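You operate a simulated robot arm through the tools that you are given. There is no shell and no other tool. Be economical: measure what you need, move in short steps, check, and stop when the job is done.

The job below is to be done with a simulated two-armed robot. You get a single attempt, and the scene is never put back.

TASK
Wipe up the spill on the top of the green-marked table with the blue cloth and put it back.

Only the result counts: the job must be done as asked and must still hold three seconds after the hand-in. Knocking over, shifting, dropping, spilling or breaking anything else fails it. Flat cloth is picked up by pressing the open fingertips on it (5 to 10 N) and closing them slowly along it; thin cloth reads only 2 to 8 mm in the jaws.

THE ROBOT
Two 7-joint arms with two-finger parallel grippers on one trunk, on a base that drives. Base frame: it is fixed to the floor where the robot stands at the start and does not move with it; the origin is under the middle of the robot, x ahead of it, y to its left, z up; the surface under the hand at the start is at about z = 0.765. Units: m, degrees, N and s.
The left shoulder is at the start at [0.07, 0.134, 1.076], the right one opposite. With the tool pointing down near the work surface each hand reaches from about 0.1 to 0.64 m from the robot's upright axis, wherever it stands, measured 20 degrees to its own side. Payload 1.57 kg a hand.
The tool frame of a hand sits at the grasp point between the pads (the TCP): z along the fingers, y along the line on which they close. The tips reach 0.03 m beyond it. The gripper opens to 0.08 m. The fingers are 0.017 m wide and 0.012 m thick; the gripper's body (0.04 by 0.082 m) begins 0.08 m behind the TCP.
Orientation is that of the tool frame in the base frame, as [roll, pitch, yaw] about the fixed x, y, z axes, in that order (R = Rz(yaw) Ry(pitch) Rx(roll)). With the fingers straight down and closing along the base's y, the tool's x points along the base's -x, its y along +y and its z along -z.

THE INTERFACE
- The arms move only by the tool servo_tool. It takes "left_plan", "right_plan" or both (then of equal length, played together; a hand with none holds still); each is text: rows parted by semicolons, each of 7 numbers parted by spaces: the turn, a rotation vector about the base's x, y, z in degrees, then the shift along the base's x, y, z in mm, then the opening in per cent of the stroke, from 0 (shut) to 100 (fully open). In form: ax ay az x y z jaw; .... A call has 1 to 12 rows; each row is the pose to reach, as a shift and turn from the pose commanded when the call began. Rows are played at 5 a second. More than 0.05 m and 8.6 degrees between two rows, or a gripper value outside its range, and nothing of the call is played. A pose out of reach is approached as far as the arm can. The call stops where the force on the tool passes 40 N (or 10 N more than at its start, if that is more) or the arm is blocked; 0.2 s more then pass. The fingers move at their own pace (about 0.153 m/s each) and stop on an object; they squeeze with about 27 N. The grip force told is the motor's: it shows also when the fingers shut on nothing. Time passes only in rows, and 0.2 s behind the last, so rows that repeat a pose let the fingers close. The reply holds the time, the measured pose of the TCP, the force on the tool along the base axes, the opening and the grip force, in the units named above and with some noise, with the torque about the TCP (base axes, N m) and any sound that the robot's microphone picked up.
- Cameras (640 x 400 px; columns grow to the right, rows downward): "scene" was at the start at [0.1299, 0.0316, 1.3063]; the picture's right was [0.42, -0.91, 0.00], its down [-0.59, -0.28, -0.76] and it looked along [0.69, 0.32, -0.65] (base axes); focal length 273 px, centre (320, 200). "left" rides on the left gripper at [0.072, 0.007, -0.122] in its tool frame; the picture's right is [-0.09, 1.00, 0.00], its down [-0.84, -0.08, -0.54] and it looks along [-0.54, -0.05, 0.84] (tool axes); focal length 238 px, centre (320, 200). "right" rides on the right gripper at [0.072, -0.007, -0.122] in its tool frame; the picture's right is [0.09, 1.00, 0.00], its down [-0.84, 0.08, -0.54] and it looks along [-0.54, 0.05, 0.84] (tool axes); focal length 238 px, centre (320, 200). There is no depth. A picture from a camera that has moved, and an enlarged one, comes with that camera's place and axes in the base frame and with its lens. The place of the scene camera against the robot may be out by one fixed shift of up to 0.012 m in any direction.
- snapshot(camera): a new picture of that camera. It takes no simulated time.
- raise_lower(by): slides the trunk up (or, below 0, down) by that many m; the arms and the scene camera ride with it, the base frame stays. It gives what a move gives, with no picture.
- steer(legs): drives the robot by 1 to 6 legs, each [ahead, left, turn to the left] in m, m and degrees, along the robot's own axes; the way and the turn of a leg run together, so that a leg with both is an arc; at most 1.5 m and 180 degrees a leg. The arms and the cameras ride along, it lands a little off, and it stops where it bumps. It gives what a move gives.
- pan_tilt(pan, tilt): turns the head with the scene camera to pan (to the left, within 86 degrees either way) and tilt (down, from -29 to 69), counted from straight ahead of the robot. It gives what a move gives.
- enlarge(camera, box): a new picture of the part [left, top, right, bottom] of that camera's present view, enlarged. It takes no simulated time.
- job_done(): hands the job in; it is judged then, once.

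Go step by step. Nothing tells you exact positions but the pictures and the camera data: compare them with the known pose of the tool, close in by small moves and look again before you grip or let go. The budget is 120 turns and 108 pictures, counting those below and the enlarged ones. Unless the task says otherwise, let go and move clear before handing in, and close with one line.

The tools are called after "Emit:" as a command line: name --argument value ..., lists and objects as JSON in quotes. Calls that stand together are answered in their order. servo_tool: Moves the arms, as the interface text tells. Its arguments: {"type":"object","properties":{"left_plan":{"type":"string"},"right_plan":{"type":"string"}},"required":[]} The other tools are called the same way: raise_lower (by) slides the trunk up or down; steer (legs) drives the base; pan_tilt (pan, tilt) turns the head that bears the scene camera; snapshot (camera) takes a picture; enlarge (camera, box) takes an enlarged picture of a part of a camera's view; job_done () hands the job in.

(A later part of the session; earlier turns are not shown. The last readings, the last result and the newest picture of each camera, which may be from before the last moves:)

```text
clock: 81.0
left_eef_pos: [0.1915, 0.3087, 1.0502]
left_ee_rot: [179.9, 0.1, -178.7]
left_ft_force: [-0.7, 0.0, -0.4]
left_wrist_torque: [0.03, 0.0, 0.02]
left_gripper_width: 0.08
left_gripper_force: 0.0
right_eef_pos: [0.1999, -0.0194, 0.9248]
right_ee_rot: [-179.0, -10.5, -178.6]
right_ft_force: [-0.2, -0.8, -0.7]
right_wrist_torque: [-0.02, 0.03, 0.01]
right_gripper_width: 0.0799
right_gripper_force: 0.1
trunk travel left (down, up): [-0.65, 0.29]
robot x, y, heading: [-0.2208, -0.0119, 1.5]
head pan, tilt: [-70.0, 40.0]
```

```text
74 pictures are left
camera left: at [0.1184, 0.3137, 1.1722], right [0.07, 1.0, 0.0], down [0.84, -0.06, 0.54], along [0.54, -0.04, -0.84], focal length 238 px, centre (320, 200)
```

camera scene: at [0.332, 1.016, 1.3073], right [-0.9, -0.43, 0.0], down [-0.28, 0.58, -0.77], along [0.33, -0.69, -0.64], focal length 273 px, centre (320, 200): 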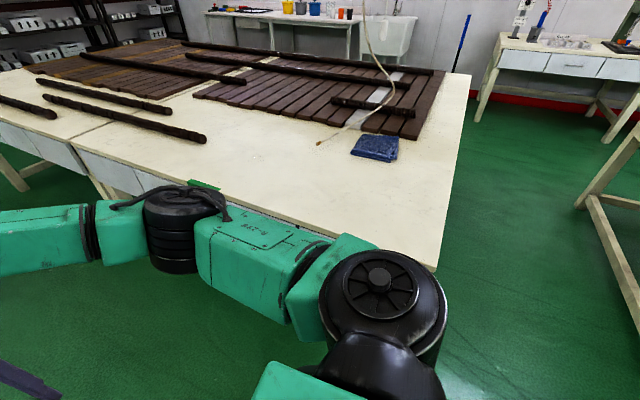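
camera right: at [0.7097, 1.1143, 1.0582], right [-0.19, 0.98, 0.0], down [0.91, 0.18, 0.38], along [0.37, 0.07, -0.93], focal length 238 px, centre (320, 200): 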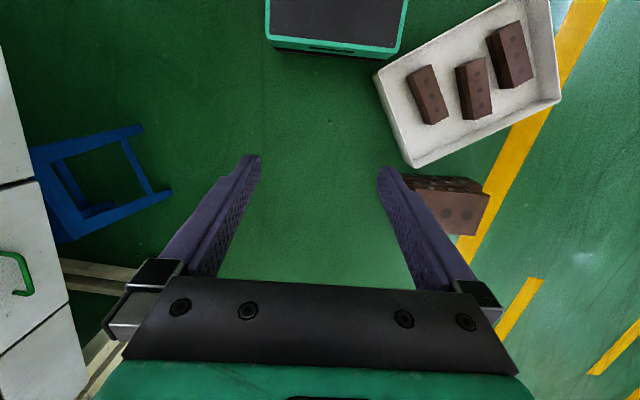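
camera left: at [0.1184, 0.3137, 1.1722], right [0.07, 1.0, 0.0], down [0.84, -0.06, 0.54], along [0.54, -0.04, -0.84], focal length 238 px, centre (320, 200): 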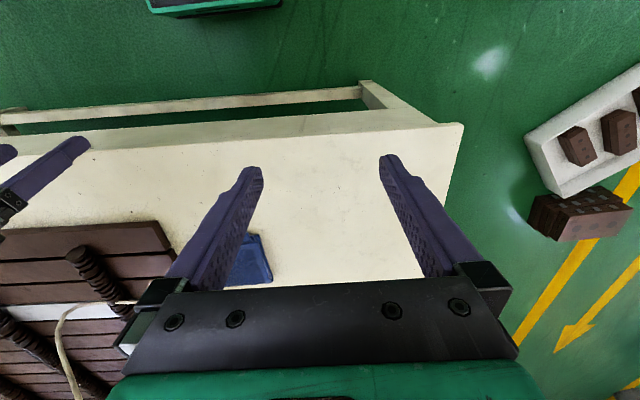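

The tray and bricks look unmoved. I'll drive up to the front stance, park the right hand aside and view the cloth.

Emit:
steer --legs '[[0.22, 0, -1.5]]'

Emit:
servo_tool --right_plan "0 0 0 -30 -40 20 100; 0 0 0 -60 -80 30 100; 0 0 0 -90 -120 40 100; 0 0 0 -120 -150 50 100; 0 0 0 -150 -180 60 100; 0 0 0 -160 -220 60 100" --left_plan "0 0 0 0 0 0 100; 0 0 0 0 -10 0 100; 0 0 0 0 -40 0 100; 0 0 0 0 -75 0 100; 0 0 0 0 -110 0 100; 0 0 0 0 -140 0 100"

Emit:
pan_tilt --pan 5 --tilt 55

Emit:
snapshot --camera "scene"

Emit:
snapshot --camera "left"

```text
clock: 82.7
left_eef_pos: [0.4228, 0.296, 1.0495]
left_ee_rot: [179.9, 0.1, 179.4]
left_ft_force: [-0.8, 0.0, -0.7]
left_wrist_torque: [0.0, 0.0, -0.03]
left_gripper_width: 0.0799
left_gripper_force: 0.0
right_eef_pos: [0.4223, -0.0297, 0.9256]
right_ee_rot: [-179.1, -10.6, 179.7]
right_ft_force: [0.0, 0.3, 0.2]
right_wrist_torque: [-0.02, 0.0, -0.01]
right_gripper_width: 0.0799
right_gripper_force: 0.2
trunk travel left (down, up): [-0.65, 0.29]
robot x, y, heading: [0.0036, -0.0041, -0.5]
head pan, tilt: [-70.0, 40.0]
```

```text
refused: row 1 steps farther than a row can; nothing moved
```

```text
clock: 84.1
left_eef_pos: [0.4228, 0.2964, 1.0501]
left_ee_rot: [-180.0, 0.1, 179.4]
left_ft_force: [-0.7, -0.8, 0.5]
left_wrist_torque: [-0.02, 0.03, -0.02]
left_gripper_width: 0.0802
left_gripper_force: 0.0
right_eef_pos: [0.4208, -0.0299, 0.9249]
right_ee_rot: [-179.1, -10.6, 179.6]
right_ft_force: [-0.8, 0.5, -0.6]
right_wrist_torque: [0.01, 0.0, 0.0]
right_gripper_width: 0.0802
right_gripper_force: 0.0
trunk travel left (down, up): [-0.65, 0.29]
robot x, y, heading: [0.0045, -0.0108, -0.6]
head pan, tilt: [5.0, 55.0]
```

```text
73 pictures are left
camera scene: at [0.1266, -0.0086, 1.2866], right [0.08, -1.0, 0.0], down [-0.82, -0.06, -0.57], along [0.57, 0.04, -0.82], focal length 273 px, centre (320, 200)
```

scene: 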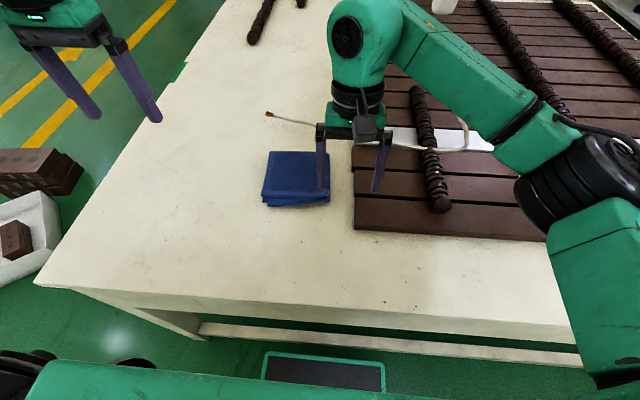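

```text
72 pictures are left
camera left: at [0.3498, 0.3041, 1.1723], right [0.1, 0.99, 0.0], down [0.84, -0.09, 0.54], along [0.54, -0.05, -0.84], focal length 238 px, centre (320, 200)
```

left: 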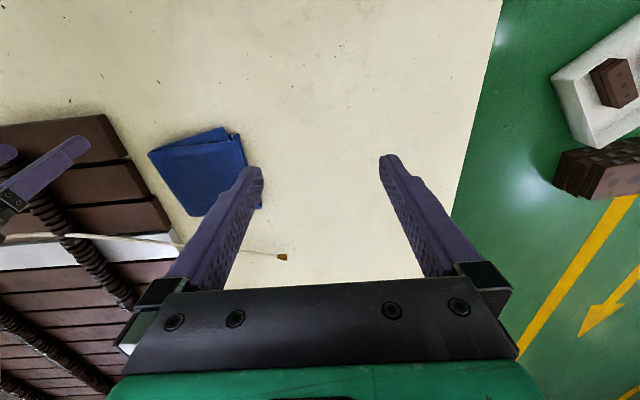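

The cloth is about 0.15 m square, centred near (0.535, 0.078). I'll move the right hand aside, then bring the left hand above the cloth.

Emit:
servo_tool --right_plan "0 0 0 -25 -36 10 100; 0 0 0 -50 -72 20 100; 0 0 0 -75 -108 30 100; 0 0 0 -100 -144 40 100; 0 0 0 -130 -180 50 100; 0 0 0 -155 -216 60 100"

Emit:
servo_tool --left_plan "0 0 0 18 -36 -20 100; 0 0 0 36 -72 -40 100; 0 0 0 54 -108 -60 100; 0 0 0 72 -144 -80 100; 0 0 0 90 -180 -100 100; 0 0 0 112 -218 -120 100"

Emit:
snapshot --camera "left"

Emit:
snapshot --camera "scene"

```text
clock: 85.5
left_eef_pos: [0.4195, 0.2956, 1.0504]
left_ee_rot: [179.9, 0.2, 179.5]
left_ft_force: [-0.3, -0.6, 0.4]
left_wrist_torque: [-0.02, -0.02, 0.01]
left_gripper_width: 0.0801
left_gripper_force: 0.1
right_eef_pos: [0.2629, -0.248, 0.9841]
right_ee_rot: [-179.3, -10.5, 179.7]
right_ft_force: [-0.4, -0.5, 0.0]
right_wrist_torque: [0.02, -0.03, 0.0]
right_gripper_width: 0.0797
right_gripper_force: 0.0
trunk travel left (down, up): [-0.65, 0.29]
robot x, y, heading: [0.0007, -0.0106, -0.4]
head pan, tilt: [5.0, 55.0]
```

```text
clock: 86.9
left_eef_pos: [0.5068, 0.1046, 0.93]
left_ee_rot: [-179.8, 0.3, 179.5]
left_ft_force: [-0.8, 0.2, 0.3]
left_wrist_torque: [0.0, -0.02, 0.01]
left_gripper_width: 0.0802
left_gripper_force: 0.1
left hand out of reach, approached as far as the arm can: row 6
right_eef_pos: [0.2636, -0.2481, 0.9843]
right_ee_rot: [-179.1, -10.5, 179.7]
right_ft_force: [-0.7, 1.1, 0.2]
right_wrist_torque: [0.0, 0.0, -0.01]
right_gripper_width: 0.0801
right_gripper_force: 0.0
trunk travel left (down, up): [-0.65, 0.29]
robot x, y, heading: [0.0016, -0.0075, -0.7]
head pan, tilt: [5.0, 55.0]
```

```text
71 pictures are left
camera left: at [0.4332, 0.1133, 1.0513], right [0.1, 0.99, 0.0], down [0.83, -0.08, 0.55], along [0.54, -0.06, -0.84], focal length 238 px, centre (320, 200)
```

left: 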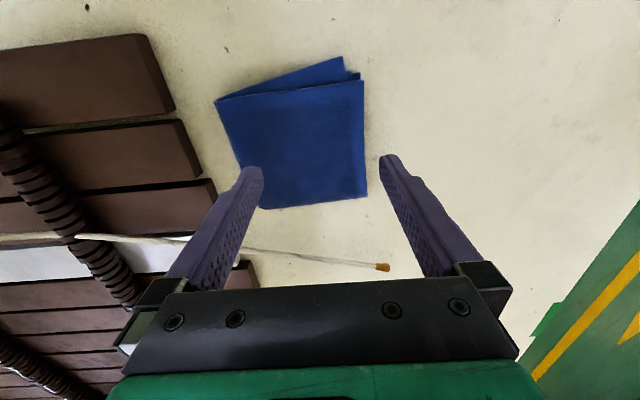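

```text
70 pictures are left
camera scene: at [0.1255, -0.0087, 1.2868], right [0.08, -1.0, 0.0], down [-0.82, -0.06, -0.57], along [0.57, 0.04, -0.82], focal length 273 px, centre (320, 200)
```

scene: 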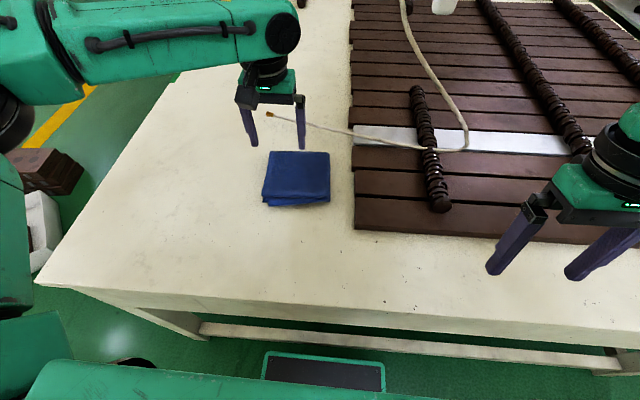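

The left arm is at its reach limit crossing over. I'll shift the robot 0.1 m to the right so the cloth falls in the left hand's comfortable zone.

Emit:
steer --legs '[[0, -0.11, 0]]'

```text
clock: 88.1
left_eef_pos: [0.505, -0.001, 0.9297]
left_ee_rot: [-179.9, 0.2, 179.7]
left_ft_force: [-0.2, -0.5, 0.0]
left_wrist_torque: [0.0, 0.02, 0.0]
left_gripper_width: 0.08
left_gripper_force: 0.0
right_eef_pos: [0.2651, -0.3556, 0.9836]
right_ee_rot: [-179.1, -10.6, 179.8]
right_ft_force: [-0.1, -0.6, 1.6]
right_wrist_torque: [0.0, 0.0, 0.0]
right_gripper_width: 0.0803
right_gripper_force: 0.2
trunk travel left (down, up): [-0.65, 0.29]
robot x, y, heading: [0.0004, -0.1178, -0.2]
head pan, tilt: [5.0, 55.0]
```

Now to above the cloth centre.

Emit:
servo_tool --left_plan "0 0 0 5 35 -10 100; 0 0 0 12 76 -25 100; 0 0 0 20 76 -60 80; 0 0 0 25 76 -80 80; 0 0 0 25 76 -80 80"

Emit:
snapshot --camera "left"

Emit:
snapshot --camera "scene"

```text
clock: 89.3
left_eef_pos: [0.5306, 0.0749, 0.848]
left_ee_rot: [-179.9, 0.3, 179.6]
left_ft_force: [0.1, 0.2, -0.9]
left_wrist_torque: [-0.02, 0.0, 0.0]
left_gripper_width: 0.0642
left_gripper_force: 0.0
right_eef_pos: [0.2641, -0.3555, 0.9839]
right_ee_rot: [-179.1, -10.5, 179.8]
right_ft_force: [0.5, 0.1, 0.3]
right_wrist_torque: [0.03, 0.02, 0.01]
right_gripper_width: 0.08
right_gripper_force: 0.1
trunk travel left (down, up): [-0.65, 0.29]
robot x, y, heading: [0.0024, -0.1222, -0.3]
head pan, tilt: [5.0, 55.0]
```

```text
69 pictures are left
camera left: at [0.4573, 0.0828, 0.9695], right [0.1, 1.0, 0.0], down [0.83, -0.08, 0.55], along [0.54, -0.05, -0.84], focal length 238 px, centre (320, 200)
```

left: 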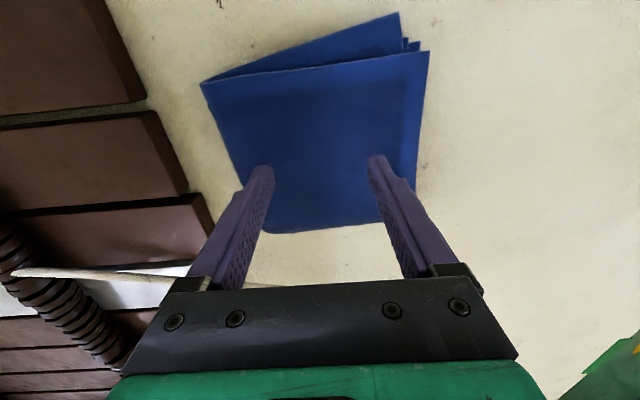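

```text
68 pictures are left
camera scene: at [0.1252, -0.1177, 1.2867], right [0.08, -1.0, 0.0], down [-0.82, -0.07, -0.57], along [0.57, 0.05, -0.82], focal length 273 px, centre (320, 200)
```

scene: 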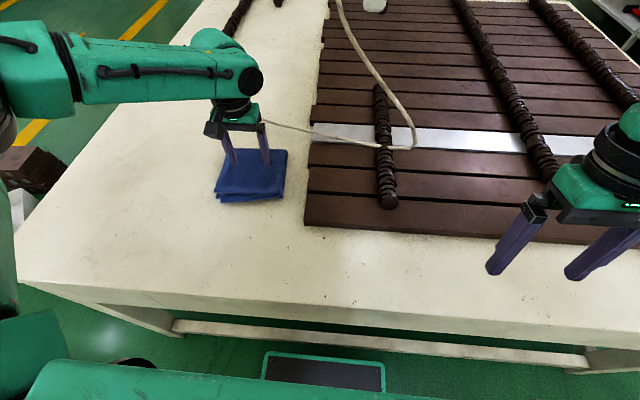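

Fingers are over the middle of the cloth. I'll press down gently.

Emit:
servo_tool --left_plan "0 0 0 0 0 -15 80; 0 0 0 0 0 -30 80; 0 0 0 0 0 -36 80; 0 0 0 0 0 -40 80; 0 0 0 0 0 -40 80"

```text
clock: 90.5
left_eef_pos: [0.5246, 0.0759, 0.8108]
left_ee_rot: [-179.8, 0.3, 179.6]
left_ft_force: [1.1, 0.9, 2.1]
left_wrist_torque: [0.02, 0.01, 0.03]
left_gripper_width: 0.0636
left_gripper_force: 0.0
left hand out of reach, approached as far as the arm can: row 2, 3, 4, 5
right_eef_pos: [0.2645, -0.3562, 0.9838]
right_ee_rot: [-179.1, -10.6, 179.9]
right_ft_force: [0.2, 0.4, -0.1]
right_wrist_torque: [-0.02, -0.02, -0.04]
right_gripper_width: 0.08
right_gripper_force: 0.1
trunk travel left (down, up): [-0.65, 0.29]
robot x, y, heading: [-0.0007, -0.1184, -0.2]
head pan, tilt: [5.0, 55.0]
```

Contact is only starting and the arm is at its limit. I'll lift a bit, lower the trunk 0.12 m for more reach, and try again.

Emit:
servo_tool --left_plan "0 0 0 0 0 30 80; 0 0 0 0 0 70 80; 0 0 0 0 0 110 80; 0 0 0 0 0 150 80" --right_plan "0 0 0 0 0 20 100; 0 0 0 0 0 40 100; 0 0 0 0 0 60 100; 0 0 0 0 0 80 100"

Emit:
raise_lower --by -0.13

```text
clock: 91.5
left_eef_pos: [0.5226, 0.0791, 0.964]
left_ee_rot: [-180.0, 0.3, 179.6]
left_ft_force: [-0.6, 1.1, -0.6]
left_wrist_torque: [-0.06, -0.01, 0.01]
left_gripper_width: 0.064
left_gripper_force: 0.0
right_eef_pos: [0.2627, -0.3551, 1.0658]
right_ee_rot: [-179.1, -10.6, 179.9]
right_ft_force: [0.1, 0.5, 0.0]
right_wrist_torque: [-0.01, 0.01, 0.03]
right_gripper_width: 0.0797
right_gripper_force: 0.1
trunk travel left (down, up): [-0.65, 0.29]
robot x, y, heading: [0.0016, -0.1163, -0.2]
head pan, tilt: [5.0, 55.0]
```

```text
clock: 93.1
left_eef_pos: [0.524, 0.0799, 0.8317]
left_ee_rot: [-180.0, 0.2, 179.6]
left_ft_force: [-0.1, 0.4, 0.2]
left_wrist_torque: [0.01, -0.04, -0.02]
left_gripper_width: 0.0639
left_gripper_force: 0.1
right_eef_pos: [0.2633, -0.3551, 0.9352]
right_ee_rot: [-179.1, -10.7, 179.8]
right_ft_force: [-0.4, 0.1, 0.3]
right_wrist_torque: [-0.01, -0.01, -0.01]
right_gripper_width: 0.08
right_gripper_force: 0.1
trunk travel left (down, up): [-0.52, 0.42]
robot x, y, heading: [0.0036, -0.1159, -0.5]
head pan, tilt: [5.0, 55.0]
```

Emit:
servo_tool --left_plan "0 0 0 5 -3 -10 80; 0 0 0 8 -4 -20 80; 0 0 0 8 -4 -25 80; 0 0 0 8 -4 -29 80; 0 0 0 8 -4 -29 80"

```text
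clock: 94.3
left_eef_pos: [0.531, 0.0748, 0.806]
left_ee_rot: [180.0, 0.5, 179.8]
left_ft_force: [2.0, 1.8, 17.0]
left_wrist_torque: [0.02, -0.06, -0.02]
left_gripper_width: 0.0632
left_gripper_force: 0.0
right_eef_pos: [0.2618, -0.3572, 0.9355]
right_ee_rot: [-179.2, -10.5, 179.8]
right_ft_force: [0.5, 0.3, -0.1]
right_wrist_torque: [0.02, 0.02, -0.01]
right_gripper_width: 0.0799
right_gripper_force: 0.1
trunk travel left (down, up): [-0.52, 0.42]
robot x, y, heading: [0.0042, -0.1171, -0.4]
head pan, tilt: [5.0, 55.0]
```

Contact at 17 N, slightly too much; I'll back off about 2 mm and close slowly.

Emit:
servo_tool --left_plan "0 0 0 0 0 2 80; 0 0 0 0 0 2 70; 0 0 0 0 0 2 60; 0 0 0 0 0 2 50; 0 0 0 0 0 2 40; 0 0 0 0 0 2 30; 0 0 0 0 0 2 20; 0 0 0 0 0 2 10; 0 0 0 0 0 2 0; 0 0 0 0 0 2 0; 0 0 0 0 0 2 0"

Emit:
snapshot --camera "left"

```text
clock: 96.7
left_eef_pos: [0.5302, 0.0737, 0.8067]
left_ee_rot: [179.9, 0.3, 179.5]
left_ft_force: [0.7, -0.6, 12.4]
left_wrist_torque: [-0.05, 0.01, 0.01]
left_gripper_width: 0.0161
left_gripper_force: 27.4
right_eef_pos: [0.2627, -0.358, 0.9352]
right_ee_rot: [-179.1, -10.5, 179.8]
right_ft_force: [-0.2, 0.2, 0.2]
right_wrist_torque: [0.03, 0.03, 0.0]
right_gripper_width: 0.0801
right_gripper_force: 0.1
trunk travel left (down, up): [-0.52, 0.42]
robot x, y, heading: [-0.0006, -0.1181, -0.4]
head pan, tilt: [5.0, 55.0]
```

```text
67 pictures are left
camera left: at [0.4568, 0.0808, 0.9281], right [0.1, 1.0, 0.0], down [0.83, -0.08, 0.55], along [0.54, -0.05, -0.84], focal length 238 px, centre (320, 200)
```

left: 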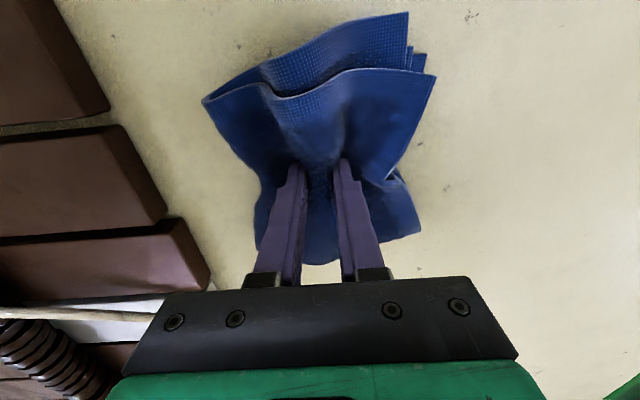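

The cloth is gathered between the fingers (16 mm of folded layers). I'll lift slowly and check.

Emit:
servo_tool --left_plan "0 0 0 0 0 10 0; 0 0 0 0 0 25 0; 0 0 0 0 0 45 0; 0 0 0 0 0 70 0; 0 0 0 0 0 100 0; 0 0 0 0 0 100 0"

Emit:
snapshot --camera "left"

Emit:
snapshot --camera "scene"

```text
clock: 98.1
left_eef_pos: [0.5328, 0.0751, 0.906]
left_ee_rot: [-179.8, 0.1, 179.8]
left_ft_force: [-0.3, 0.1, -1.2]
left_wrist_torque: [0.0, 0.03, -0.05]
left_gripper_width: 0.0156
left_gripper_force: 27.1
right_eef_pos: [0.2643, -0.3557, 0.9339]
right_ee_rot: [-179.2, -10.6, 179.7]
right_ft_force: [0.1, 0.9, 0.4]
right_wrist_torque: [0.02, -0.03, 0.02]
right_gripper_width: 0.0798
right_gripper_force: 0.1
trunk travel left (down, up): [-0.52, 0.42]
robot x, y, heading: [0.0018, -0.1227, -0.2]
head pan, tilt: [5.0, 55.0]
```

```text
66 pictures are left
camera left: at [0.4598, 0.0809, 1.0284], right [0.1, 1.0, 0.0], down [0.84, -0.08, 0.54], along [0.54, -0.05, -0.84], focal length 238 px, centre (320, 200)
```

left: 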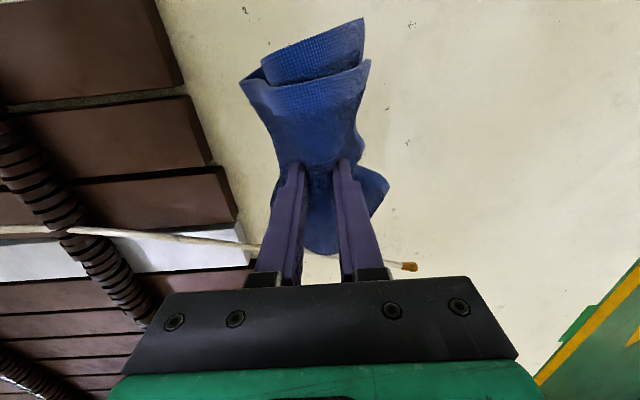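

```text
65 pictures are left
camera scene: at [0.1259, -0.1175, 1.1566], right [0.08, -1.0, 0.0], down [-0.82, -0.07, -0.57], along [0.57, 0.05, -0.82], focal length 273 px, centre (320, 200)
```

scene: 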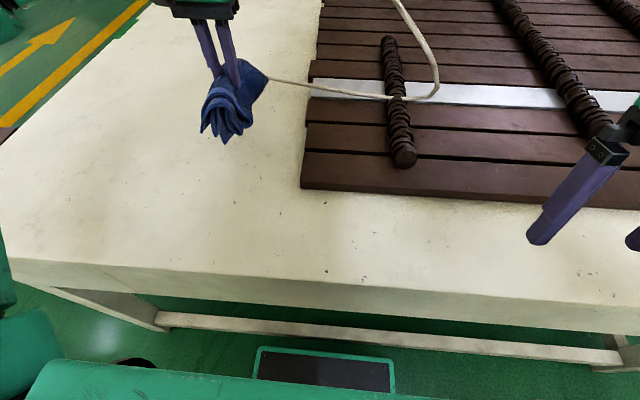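

The whole cloth is held. I'll raise the trunk, then drive around to the table's left side, facing it.

Emit:
raise_lower --by 0.13

Emit:
steer --legs '[[-0.27, 0, 0], [0, 0.97, 0]]'

```text
clock: 99.7
left_eef_pos: [0.5328, 0.0735, 1.0351]
left_ee_rot: [-179.9, 0.1, 179.6]
left_ft_force: [0.1, -0.5, -0.1]
left_wrist_torque: [-0.03, 0.0, -0.02]
left_gripper_width: 0.0155
left_gripper_force: 27.5
right_eef_pos: [0.2643, -0.3563, 1.0653]
right_ee_rot: [-179.1, -10.6, 179.8]
right_ft_force: [0.4, 0.7, 0.0]
right_wrist_torque: [-0.01, -0.01, -0.01]
right_gripper_width: 0.08
right_gripper_force: 0.0
trunk travel left (down, up): [-0.65, 0.29]
robot x, y, heading: [-0.0025, -0.1209, -0.1]
head pan, tilt: [5.0, 55.0]
```

```text
clock: 106.3
left_eef_pos: [0.2489, 1.075, 1.036]
left_ee_rot: [-179.9, 0.2, -179.0]
left_ft_force: [-0.1, -0.3, -0.4]
left_wrist_torque: [-0.02, -0.03, -0.12]
left_gripper_width: 0.0156
left_gripper_force: 27.0
right_eef_pos: [-0.0079, 0.6377, 1.0641]
right_ee_rot: [-179.1, -10.6, -178.9]
right_ft_force: [0.6, 0.9, -0.2]
right_wrist_torque: [-0.02, 0.0, -0.01]
right_gripper_width: 0.0802
right_gripper_force: 0.1
trunk travel left (down, up): [-0.65, 0.29]
robot x, y, heading: [-0.2808, 0.8722, 0.9]
head pan, tilt: [5.0, 55.0]
```

Emit:
steer --legs '[[0, 0, -1.2], [0.55, 0, 0]]'

Emit:
pan_tilt --pan 25 --tilt 55

Emit:
snapshot --camera "scene"

Emit:
snapshot --camera "right"

```text
clock: 109.8
left_eef_pos: [0.7858, 1.0564, 1.0365]
left_ee_rot: [-179.8, 0.2, 179.6]
left_ft_force: [0.9, -0.1, -0.8]
left_wrist_torque: [0.0, -0.02, 0.03]
left_gripper_width: 0.0154
left_gripper_force: 27.0
right_eef_pos: [0.5166, 0.6265, 1.0642]
right_ee_rot: [-179.1, -10.7, 179.8]
right_ft_force: [-0.1, -0.4, -0.3]
right_wrist_torque: [-0.02, -0.02, 0.0]
right_gripper_width: 0.08
right_gripper_force: 0.0
trunk travel left (down, up): [-0.65, 0.29]
robot x, y, heading: [0.2543, 0.8642, -0.4]
head pan, tilt: [5.0, 55.0]
```

```text
clock: 110.6
left_eef_pos: [0.7862, 1.0569, 1.0349]
left_ee_rot: [-179.9, 0.2, 179.5]
left_ft_force: [0.1, -0.5, -0.4]
left_wrist_torque: [-0.01, -0.02, 0.0]
left_gripper_width: 0.0153
left_gripper_force: 27.4
right_eef_pos: [0.5164, 0.6261, 1.0651]
right_ee_rot: [-179.1, -10.6, 179.7]
right_ft_force: [0.0, 0.2, -0.8]
right_wrist_torque: [-0.02, -0.05, 0.0]
right_gripper_width: 0.0798
right_gripper_force: 0.2
trunk travel left (down, up): [-0.65, 0.29]
robot x, y, heading: [0.2526, 0.8668, -0.5]
head pan, tilt: [25.0, 55.0]
```

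```text
64 pictures are left
camera scene: at [0.3722, 0.8902, 1.2866], right [0.41, -0.91, 0.0], down [-0.75, -0.34, -0.57], along [0.52, 0.24, -0.82], focal length 273 px, centre (320, 200)
```

scene: 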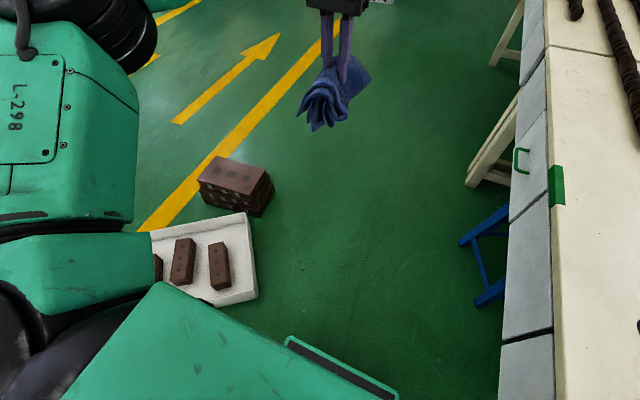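

```text
63 pictures are left
camera right: at [0.468, 0.6212, 1.1979], right [-0.09, 1.0, 0.0], down [0.92, 0.08, 0.38], along [0.38, 0.04, -0.93], focal length 238 px, centre (320, 200)
```

right: 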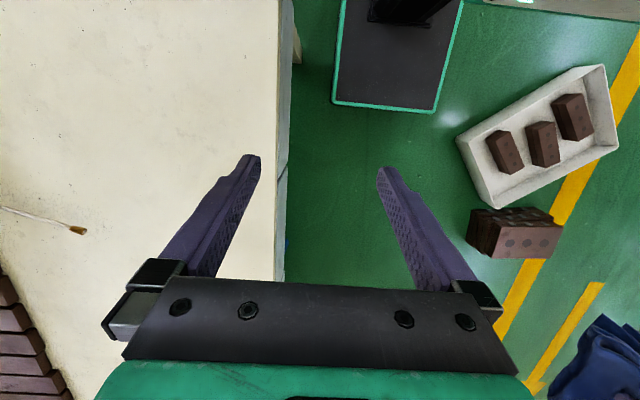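

Clearance to the tray is about 0.15 m. I'll drive on 0.5 m and turn to face the table.

Emit:
steer --legs '[[0.5, 0, 0], [0, 0, -89.5]]'

Emit:
pan_tilt --pan 5 --tilt 50

Emit:
snapshot --camera "scene"

Emit:
snapshot --camera "left"

```text
clock: 117.3
left_eef_pos: [0.9761, 0.3387, 1.0355]
left_ee_rot: [180.0, 0.2, 92.1]
left_ft_force: [0.1, 0.0, -0.1]
left_wrist_torque: [-0.01, 0.02, 0.26]
left_gripper_width: 0.0141
left_gripper_force: 26.5
right_eef_pos: [0.5345, 0.5883, 1.0642]
right_ee_rot: [-179.1, -10.6, 92.2]
right_ft_force: [-0.2, 1.0, -0.1]
right_wrist_torque: [0.02, -0.02, 0.0]
right_gripper_width: 0.0797
right_gripper_force: 0.1
trunk travel left (down, up): [-0.65, 0.29]
robot x, y, heading: [0.76, 0.862, -88.1]
head pan, tilt: [25.0, 55.0]
```

```text
clock: 118.2
left_eef_pos: [0.9749, 0.3384, 1.0354]
left_ee_rot: [-179.8, 0.2, 92.1]
left_ft_force: [1.3, -0.6, -0.3]
left_wrist_torque: [0.0, 0.0, 0.26]
left_gripper_width: 0.0141
left_gripper_force: 27.3
right_eef_pos: [0.5344, 0.5871, 1.0651]
right_ee_rot: [-179.1, -10.7, 92.3]
right_ft_force: [-0.1, -0.6, 0.2]
right_wrist_torque: [0.0, 0.0, 0.01]
right_gripper_width: 0.08
right_gripper_force: 0.0
trunk travel left (down, up): [-0.65, 0.29]
robot x, y, heading: [0.7646, 0.8634, -88.0]
head pan, tilt: [5.0, 50.0]
```

```text
62 pictures are left
camera scene: at [0.7752, 0.7313, 1.2931], right [-0.99, -0.12, 0.0], down [-0.09, 0.76, -0.64], along [0.08, -0.64, -0.77], focal length 273 px, centre (320, 200)
```

scene: 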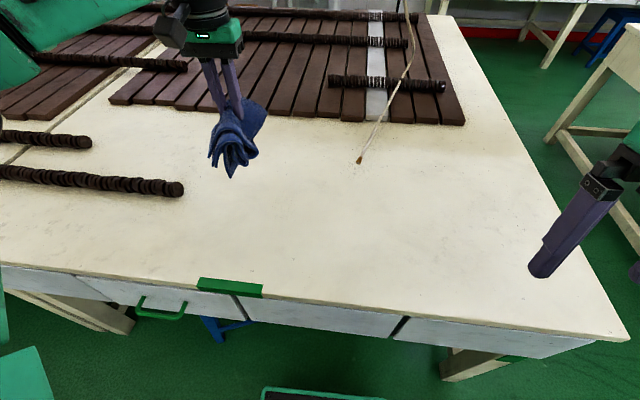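

```text
61 pictures are left
camera left: at [0.9786, 0.4108, 1.1583], right [1.0, -0.06, 0.0], down [-0.05, -0.84, 0.54], along [-0.03, -0.54, -0.84], focal length 238 px, centre (320, 200)
```

left: 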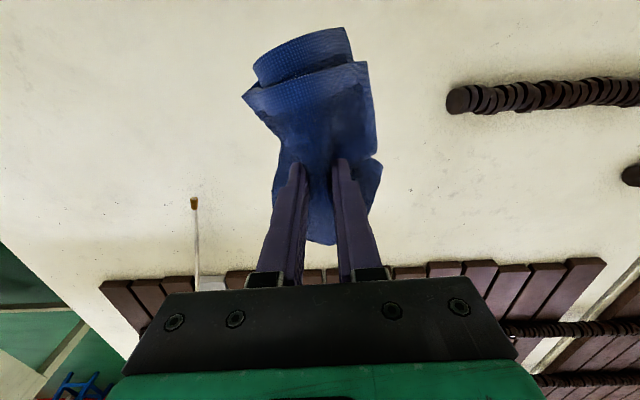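

The glint isn't visible from here; I'll zoom to find the liquid's outline near px (275, 211).

Emit:
enlarge --camera "scene" --box '[190, 150, 350, 250]'

Emit:
enlarge --camera "scene" --box '[320, 130, 560, 280]'

```text
4.00 times, centred on (270, 200) of scene
camera zoom: at [0.7752, 0.7313, 1.2931], right [-0.99, -0.12, 0.0], down [-0.09, 0.76, -0.64], along [0.08, -0.64, -0.77], focal length 1094 px, centre (520, 200)
```

zoom: 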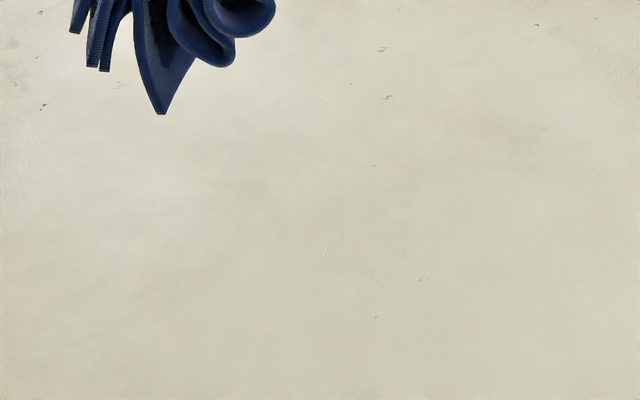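

```text
2.67 times, centred on (440, 205) of scene
camera zoom: at [0.7752, 0.7313, 1.2931], right [-0.99, -0.12, 0.0], down [-0.09, 0.76, -0.64], along [0.08, -0.64, -0.77], focal length 729 px, centre (0, 187)
```

zoom: 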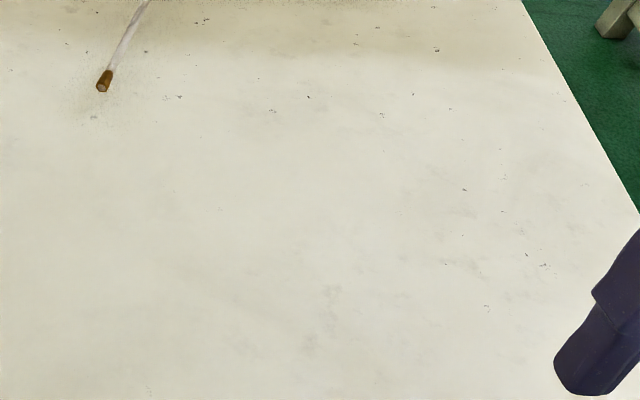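

A tiny glint shows again, at about (0.942, 0.347). I'll move the left hand aside and use its camera for a closer look.

Emit:
servo_tool --left_plan "0 0 0 40 0 0 0; 0 0 0 80 0 0 0; 0 0 0 120 0 0 0; 0 0 0 120 0 0 0"

Emit:
enlarge --camera "left" --box '[120, 20, 320, 145]'

Emit:
enlarge --camera "scene" --box '[190, 130, 350, 230]'

```text
clock: 119.2
left_eef_pos: [1.0957, 0.3418, 1.0328]
left_ee_rot: [-179.9, 0.2, 92.0]
left_ft_force: [0.0, 0.6, -0.4]
left_wrist_torque: [0.02, 0.0, 0.25]
left_gripper_width: 0.0142
left_gripper_force: 26.4
right_eef_pos: [0.5344, 0.5875, 1.065]
right_ee_rot: [-179.1, -10.6, 92.1]
right_ft_force: [0.0, 0.4, -0.4]
right_wrist_torque: [-0.02, -0.03, 0.01]
right_gripper_width: 0.08
right_gripper_force: 0.0
trunk travel left (down, up): [-0.65, 0.29]
robot x, y, heading: [0.7632, 0.8617, -88.0]
head pan, tilt: [5.0, 50.0]
```

```text
3.20 times, centred on (220, 82) of left
camera zoom: at [1.0986, 0.4144, 1.1553], right [1.0, -0.06, 0.0], down [-0.05, -0.84, 0.54], along [-0.03, -0.54, -0.84], focal length 763 px, centre (640, 576)
```

zoom: 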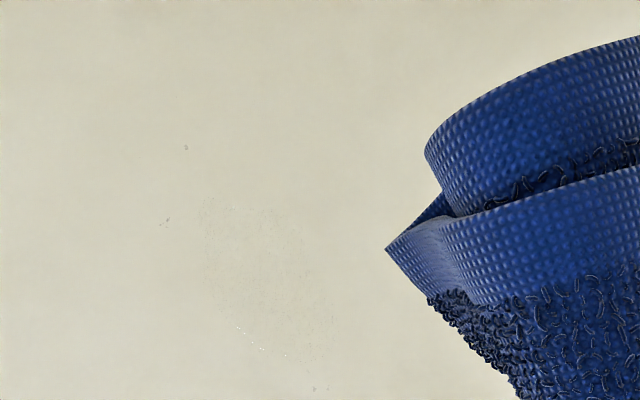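

```text
4.00 times, centred on (270, 180) of scene
camera zoom: at [0.7747, 0.7314, 1.2931], right [-0.99, -0.12, 0.0], down [-0.09, 0.76, -0.64], along [0.08, -0.64, -0.77], focal length 1094 px, centre (520, 280)
```

zoom: 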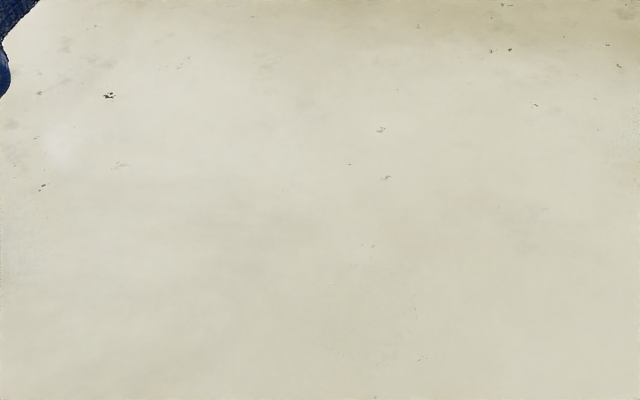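

There it is: a patch of fine droplets, about x 0.87–0.96, y 0.285–0.39. I'll shift the hand a bit further and lower to see the whole outline.

Emit:
servo_tool --left_plan "0 0 0 20 10 -30 0; 0 0 0 30 20 -60 0; 0 0 0 30 20 -60 0"

Emit:
enlarge --camera "left" --box '[60, 60, 300, 210]'

```text
clock: 120.0
left_eef_pos: [1.1271, 0.3579, 0.9756]
left_ee_rot: [-179.9, 0.2, 92.1]
left_ft_force: [0.3, 0.0, -0.4]
left_wrist_torque: [0.01, 0.0, 0.22]
left_gripper_width: 0.0141
left_gripper_force: 26.8
right_eef_pos: [0.534, 0.588, 1.064]
right_ee_rot: [-179.2, -10.6, 92.3]
right_ft_force: [0.3, 0.0, 0.1]
right_wrist_torque: [0.01, -0.01, 0.01]
right_gripper_width: 0.0802
right_gripper_force: 0.0
trunk travel left (down, up): [-0.65, 0.29]
robot x, y, heading: [0.7608, 0.863, -87.9]
head pan, tilt: [5.0, 50.0]
```

```text
2.67 times, centred on (180, 135) of left
camera zoom: at [1.1306, 0.4307, 1.0988], right [1.0, -0.06, 0.0], down [-0.05, -0.84, 0.54], along [-0.03, -0.54, -0.84], focal length 636 px, centre (693, 373)
```

zoom: 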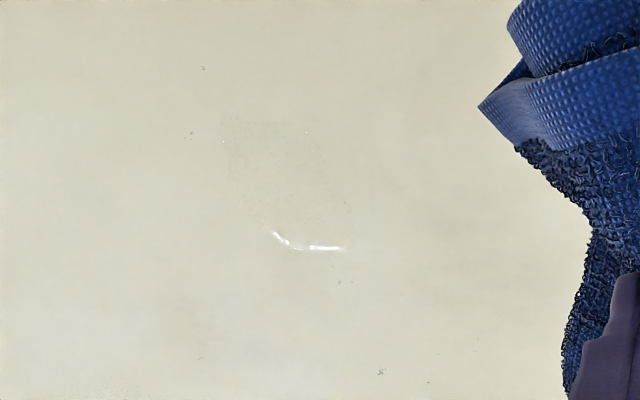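

The clear puddle is now outlined: centre about (0.915, 0.345), roughly 7 cm across. I'll step 5 cm closer, bring the hand above it and lower the trunk.

Emit:
steer --legs '[[0.05, 0, 0]]'

Emit:
servo_tool --left_plan "0 0 0 0 0 40 0; 0 0 0 -35 10 60 0; 0 0 0 -80 20 70 0; 0 0 0 -125 30 80 0; 0 0 0 -170 35 85 0; 0 0 0 -210 35 85 0"

Emit:
raise_lower --by -0.13

Emit:
snapshot --camera "scene"

```text
clock: 120.9
left_eef_pos: [1.1302, 0.3111, 0.9781]
left_ee_rot: [-179.8, 0.2, 92.1]
left_ft_force: [0.2, 0.8, 0.3]
left_wrist_torque: [-0.03, -0.01, 0.27]
left_gripper_width: 0.014
left_gripper_force: 27.3
right_eef_pos: [0.5359, 0.542, 1.064]
right_ee_rot: [-179.2, -10.4, 92.3]
right_ft_force: [0.3, 0.2, 0.1]
right_wrist_torque: [-0.01, 0.01, -0.01]
right_gripper_width: 0.0801
right_gripper_force: 0.0
trunk travel left (down, up): [-0.65, 0.29]
robot x, y, heading: [0.7604, 0.8127, -87.7]
head pan, tilt: [5.0, 50.0]
```

```text
clock: 122.3
left_eef_pos: [0.922, 0.3412, 1.0622]
left_ee_rot: [-179.9, 0.2, 92.2]
left_ft_force: [0.7, -0.8, 0.4]
left_wrist_torque: [0.01, -0.03, 0.27]
left_gripper_width: 0.0143
left_gripper_force: 27.3
right_eef_pos: [0.5358, 0.5374, 1.0639]
right_ee_rot: [-179.1, -10.6, 92.4]
right_ft_force: [0.3, -0.1, 0.0]
right_wrist_torque: [0.01, 0.02, 0.02]
right_gripper_width: 0.0804
right_gripper_force: 0.1
trunk travel left (down, up): [-0.65, 0.29]
robot x, y, heading: [0.762, 0.8131, -88.0]
head pan, tilt: [5.0, 50.0]
```

```text
clock: 123.9
left_eef_pos: [0.9231, 0.3434, 0.9323]
left_ee_rot: [-180.0, 0.2, 92.1]
left_ft_force: [0.0, -0.1, -0.4]
left_wrist_torque: [-0.02, 0.0, 0.23]
left_gripper_width: 0.014
left_gripper_force: 27.2
right_eef_pos: [0.5367, 0.538, 0.9353]
right_ee_rot: [-179.1, -10.6, 92.3]
right_ft_force: [-0.1, -0.6, 0.5]
right_wrist_torque: [0.04, -0.03, -0.02]
right_gripper_width: 0.0799
right_gripper_force: 0.1
trunk travel left (down, up): [-0.52, 0.42]
robot x, y, heading: [0.7638, 0.8145, -88.0]
head pan, tilt: [5.0, 50.0]
```

```text
55 pictures are left
camera scene: at [0.777, 0.6821, 1.1632], right [-0.99, -0.12, 0.0], down [-0.09, 0.76, -0.64], along [0.08, -0.64, -0.77], focal length 273 px, centre (320, 200)
```

scene: 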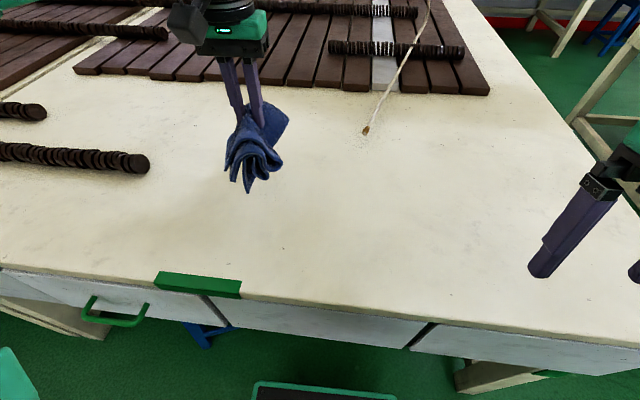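

Cloth is above the puddle. Descending to contact.

Emit:
servo_tool --left_plan "0 0 0 -3 0 -40 0; 0 0 0 -6 0 -75 0; 0 0 0 -6 0 -100 0; 0 0 0 -6 0 -112 0; 0 0 0 -6 0 -118 0; 0 0 0 -6 0 -118 0"

Emit:
snapshot --camera "left"

```text
clock: 125.3
left_eef_pos: [0.9167, 0.3428, 0.8159]
left_ee_rot: [-179.9, 0.4, 92.1]
left_ft_force: [0.4, 1.3, 15.1]
left_wrist_torque: [-0.01, -0.04, 0.21]
left_gripper_width: 0.0141
left_gripper_force: 27.3
right_eef_pos: [0.5355, 0.5404, 0.9353]
right_ee_rot: [-179.2, -10.4, 92.2]
right_ft_force: [-0.6, -0.2, 0.6]
right_wrist_torque: [0.01, -0.02, -0.01]
right_gripper_width: 0.08
right_gripper_force: 0.0
trunk travel left (down, up): [-0.52, 0.42]
robot x, y, heading: [0.764, 0.8123, -88.0]
head pan, tilt: [5.0, 50.0]
```

```text
54 pictures are left
camera left: at [0.9189, 0.4166, 0.9378], right [1.0, -0.05, 0.0], down [-0.05, -0.83, 0.55], along [-0.03, -0.55, -0.84], focal length 238 px, centre (320, 200)
```

left: 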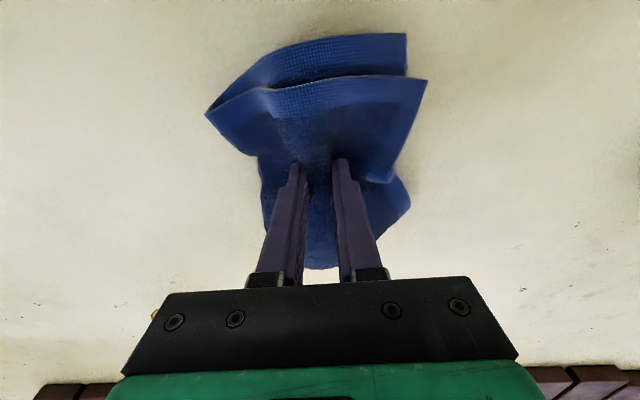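

15 N with the cloth spread on the puddle. Wiping raster, first half.

Emit:
servo_tool --left_plan "0 0 0 -45 0 0 0; 0 0 0 0 0 0 0; 0 0 0 45 0 0 0; 0 0 0 45 22 0 0; 0 0 0 0 22 0 0; 0 0 0 -45 22 0 0; 0 0 0 -45 44 0 0; 0 0 0 0 44 0 0; 0 0 0 45 44 0 0; 0 0 0 45 0 0 0; 0 0 0 45 -22 0 0; 0 0 0 0 -22 0 0"

Emit:
servo_tool --left_plan "0 0 0 -45 0 0 0; 0 0 0 -45 -22 0 0; 0 0 0 0 -22 0 0; 0 0 0 45 -22 0 0; 0 0 0 45 0 0 0; 0 0 0 20 22 0 0; 0 0 0 20 60 0 0; 0 0 0 0 60 0 0; 0 0 0 0 20 0 0; 0 0 0 0 -20 0 0; 0 0 0 -22 -20 0 0; 0 0 0 -22 20 0 0"

Emit:
snapshot --camera "left"

```text
clock: 127.9
left_eef_pos: [0.9142, 0.3182, 0.8146]
left_ee_rot: [180.0, 0.2, 92.2]
left_ft_force: [2.2, 0.8, 8.0]
left_wrist_torque: [-0.01, -0.22, 0.08]
left_gripper_width: 0.0148
left_gripper_force: 27.1
right_eef_pos: [0.5361, 0.5395, 0.9344]
right_ee_rot: [-179.1, -10.6, 92.3]
right_ft_force: [0.8, -0.1, 0.0]
right_wrist_torque: [0.02, -0.02, 0.0]
right_gripper_width: 0.08
right_gripper_force: 0.1
trunk travel left (down, up): [-0.52, 0.42]
robot x, y, heading: [0.7659, 0.8151, -87.9]
head pan, tilt: [5.0, 50.0]
```

```text
clock: 130.5
left_eef_pos: [0.8932, 0.3428, 0.8139]
left_ee_rot: [-179.9, 0.4, 92.1]
left_ft_force: [0.1, -4.1, 8.9]
left_wrist_torque: [-0.19, -0.05, 0.12]
left_gripper_width: 0.0141
left_gripper_force: 27.1
left hand out of reach, approached as far as the arm can: row 1, 2, 11
right_eef_pos: [0.5367, 0.5405, 0.9355]
right_ee_rot: [-179.2, -10.4, 92.3]
right_ft_force: [0.5, 1.4, 0.1]
right_wrist_torque: [0.0, 0.01, 0.02]
right_gripper_width: 0.0801
right_gripper_force: 0.1
trunk travel left (down, up): [-0.52, 0.42]
robot x, y, heading: [0.7607, 0.8137, -87.7]
head pan, tilt: [5.0, 50.0]
```

```text
53 pictures are left
camera left: at [0.8964, 0.4155, 0.936], right [1.0, -0.06, 0.0], down [-0.05, -0.83, 0.55], along [-0.03, -0.55, -0.84], focal length 238 px, centre (320, 200)
```

left: 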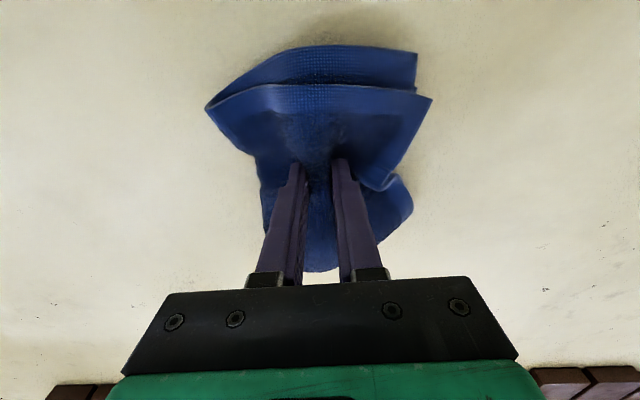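

Wiped once over. I'll lift and look from the same vantage as before.

Emit:
servo_tool --left_plan "0 0 0 0 0 40 0; 0 0 0 0 0 80 0; 0 0 0 0 0 125 0; 0 0 0 20 5 162 0; 0 0 0 65 8 162 0; 0 0 0 110 12 162 0; 0 0 0 155 15 162 0; 0 0 0 200 15 162 0; 0 0 0 234 15 162 0; 0 0 0 234 15 162 0"

Emit:
enlarge --camera "left" --box '[60, 60, 300, 210]'

Emit:
enlarge --camera "scene" --box '[160, 110, 320, 210]'

```text
clock: 132.7
left_eef_pos: [1.1303, 0.3551, 0.9759]
left_ee_rot: [179.9, 0.2, 92.1]
left_ft_force: [-1.2, 0.4, -0.5]
left_wrist_torque: [0.03, -0.05, 0.07]
left_gripper_width: 0.0141
left_gripper_force: 27.0
left hand out of reach, approached as far as the arm can: row 3
right_eef_pos: [0.536, 0.5383, 0.9347]
right_ee_rot: [-179.2, -10.6, 92.3]
right_ft_force: [0.2, 0.2, 0.2]
right_wrist_torque: [0.01, 0.0, 0.01]
right_gripper_width: 0.0801
right_gripper_force: 0.1
trunk travel left (down, up): [-0.52, 0.42]
robot x, y, heading: [0.7623, 0.8103, -87.7]
head pan, tilt: [5.0, 50.0]
```

```text
2.67 times, centred on (180, 135) of left
camera zoom: at [1.1333, 0.4279, 1.0983], right [1.0, -0.06, 0.0], down [-0.05, -0.84, 0.54], along [-0.03, -0.54, -0.84], focal length 636 px, centre (693, 373)
```

zoom: 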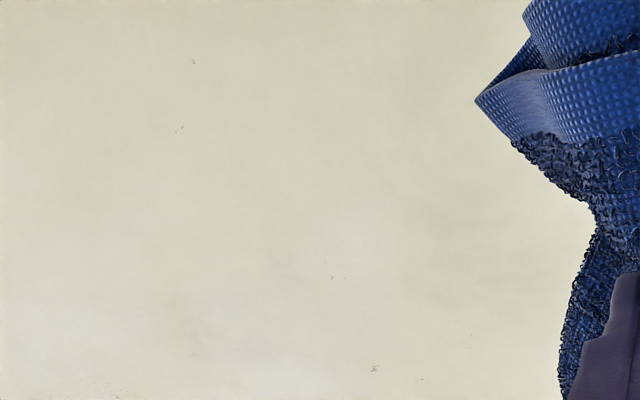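

```text
4.00 times, centred on (240, 160) of scene
camera zoom: at [0.7766, 0.6818, 1.1631], right [-0.99, -0.12, 0.0], down [-0.09, 0.76, -0.64], along [0.08, -0.64, -0.77], focal length 1094 px, centre (640, 360)
```

zoom: 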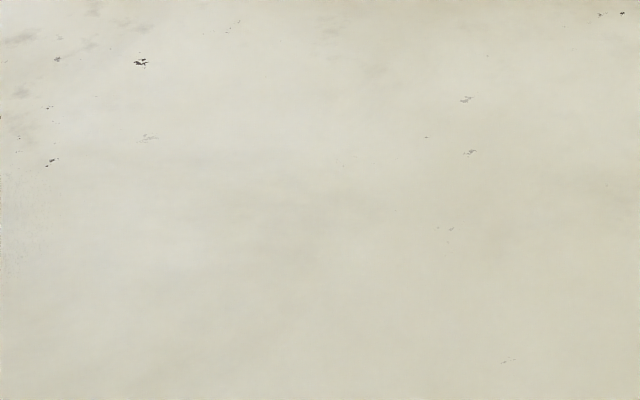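

The spill is gone: no glint, no droplets. Now I'll take the cloth back along the same route.

Emit:
raise_lower --by 0.13

Emit:
servo_tool --left_plan "0 0 0 -40 0 0 0; 0 0 0 -80 0 0 0; 0 0 0 -120 0 0 0; 0 0 0 -160 0 0 0"

Emit:
steer --legs '[[-0.05, 0, 0], [0, 0, 88]]'

```text
clock: 134.2
left_eef_pos: [1.1302, 0.3545, 1.1051]
left_ee_rot: [180.0, 0.1, 92.2]
left_ft_force: [0.1, 0.3, -0.2]
left_wrist_torque: [0.0, 0.0, 0.07]
left_gripper_width: 0.0144
left_gripper_force: 27.2
right_eef_pos: [0.5356, 0.5384, 1.0643]
right_ee_rot: [-179.1, -10.6, 92.2]
right_ft_force: [1.2, 0.6, 0.4]
right_wrist_torque: [0.01, -0.01, 0.04]
right_gripper_width: 0.08
right_gripper_force: 0.1
trunk travel left (down, up): [-0.65, 0.29]
robot x, y, heading: [0.7629, 0.8122, -87.9]
head pan, tilt: [5.0, 50.0]
```

```text
clock: 135.2
left_eef_pos: [0.9681, 0.3585, 1.1066]
left_ee_rot: [-180.0, 0.1, 92.1]
left_ft_force: [0.3, 0.5, 0.0]
left_wrist_torque: [0.01, 0.0, 0.09]
left_gripper_width: 0.0145
left_gripper_force: 26.7
right_eef_pos: [0.5347, 0.5384, 1.0639]
right_ee_rot: [-179.2, -10.6, 92.4]
right_ft_force: [-0.1, 0.8, -0.4]
right_wrist_torque: [0.01, 0.0, 0.01]
right_gripper_width: 0.08
right_gripper_force: 0.0
trunk travel left (down, up): [-0.65, 0.29]
robot x, y, heading: [0.7688, 0.8146, -87.9]
head pan, tilt: [5.0, 50.0]
```

```text
clock: 139.9
left_eef_pos: [1.2214, 1.0595, 1.1055]
left_ee_rot: [-179.9, 0.2, -179.3]
left_ft_force: [-0.9, 0.9, -0.7]
left_wrist_torque: [0.03, 0.0, -0.23]
left_gripper_width: 0.013
left_gripper_force: 26.8
right_eef_pos: [1.0296, 0.6296, 1.0645]
right_ee_rot: [-179.2, -10.7, -179.1]
right_ft_force: [-0.2, 0.0, 0.4]
right_wrist_torque: [0.0, 0.02, -0.02]
right_gripper_width: 0.0801
right_gripper_force: 0.0
trunk travel left (down, up): [-0.65, 0.29]
robot x, y, heading: [0.7612, 0.8612, 0.8]
head pan, tilt: [5.0, 50.0]
```

Emit:
steer --legs '[[-1.03, 0, 0], [0, 0, -0.8], [0, -0.97, 0]]'

```text
clock: 150.2
left_eef_pos: [0.1727, 0.0949, 1.106]
left_ee_rot: [-179.9, 0.2, 179.1]
left_ft_force: [-0.2, 0.2, -1.5]
left_wrist_torque: [-0.01, 0.02, -0.15]
left_gripper_width: 0.0132
left_gripper_force: 27.0
right_eef_pos: [-0.0293, -0.3284, 1.0656]
right_ee_rot: [-179.1, -10.6, 179.3]
right_ft_force: [0.4, -0.1, 0.7]
right_wrist_torque: [0.02, 0.04, 0.0]
right_gripper_width: 0.0801
right_gripper_force: 0.0
trunk travel left (down, up): [-0.65, 0.29]
robot x, y, heading: [-0.2951, -0.0877, -1.0]
head pan, tilt: [5.0, 50.0]
```

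Emit:
steer --legs '[[0.3, -0.03, 1]]'

Emit:
raise_lower --by -0.13

Emit:
snapshot --camera "left"

Emit:
snapshot --camera "scene"

```text
clock: 152.2
left_eef_pos: [0.4623, 0.0712, 1.1065]
left_ee_rot: [-179.9, 0.2, -180.0]
left_ft_force: [-0.7, -0.9, 0.2]
left_wrist_torque: [0.02, -0.02, -0.2]
left_gripper_width: 0.0131
left_gripper_force: 27.2
right_eef_pos: [0.2667, -0.3567, 1.0664]
right_ee_rot: [-179.0, -10.5, -179.9]
right_ft_force: [-0.7, 0.0, 0.2]
right_wrist_torque: [-0.01, -0.01, -0.02]
right_gripper_width: 0.0798
right_gripper_force: 0.0
trunk travel left (down, up): [-0.65, 0.29]
robot x, y, heading: [0.0026, -0.1174, -0.4]
head pan, tilt: [5.0, 50.0]
```

```text
clock: 153.8
left_eef_pos: [0.463, 0.0712, 0.9765]
left_ee_rot: [-179.9, 0.2, -179.9]
left_ft_force: [-1.1, 0.3, -0.5]
left_wrist_torque: [-0.01, -0.05, -0.18]
left_gripper_width: 0.0131
left_gripper_force: 27.0
right_eef_pos: [0.2673, -0.3569, 0.9351]
right_ee_rot: [-179.2, -10.5, -179.8]
right_ft_force: [0.4, 0.4, 0.6]
right_wrist_torque: [0.0, 0.01, 0.02]
right_gripper_width: 0.0797
right_gripper_force: 0.1
trunk travel left (down, up): [-0.52, 0.42]
robot x, y, heading: [0.0006, -0.1207, 0.1]
head pan, tilt: [5.0, 50.0]
```

```text
50 pictures are left
camera left: at [0.3901, 0.0777, 1.0981], right [0.09, 1.0, 0.0], down [0.83, -0.08, 0.55], along [0.54, -0.05, -0.84], focal length 238 px, centre (320, 200)
```

left: 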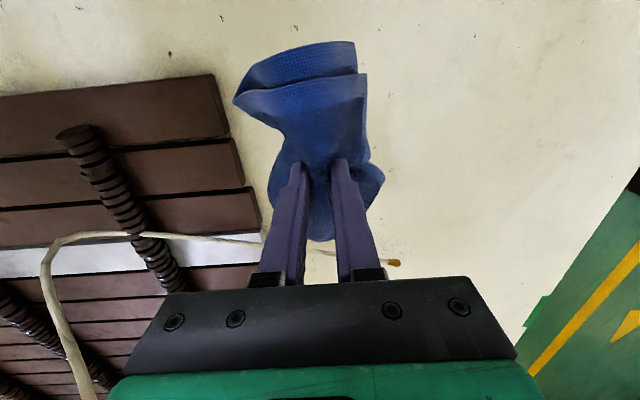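

```text
49 pictures are left
camera scene: at [0.132, -0.1183, 1.1632], right [0.09, -1.0, 0.0], down [-0.76, -0.07, -0.64], along [0.64, 0.06, -0.77], focal length 273 px, centre (320, 200)
```

scene: 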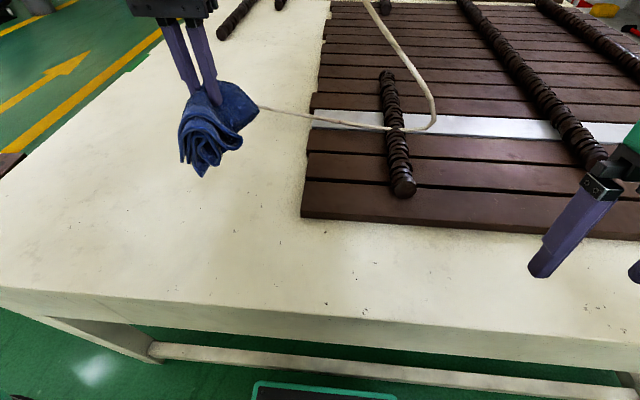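

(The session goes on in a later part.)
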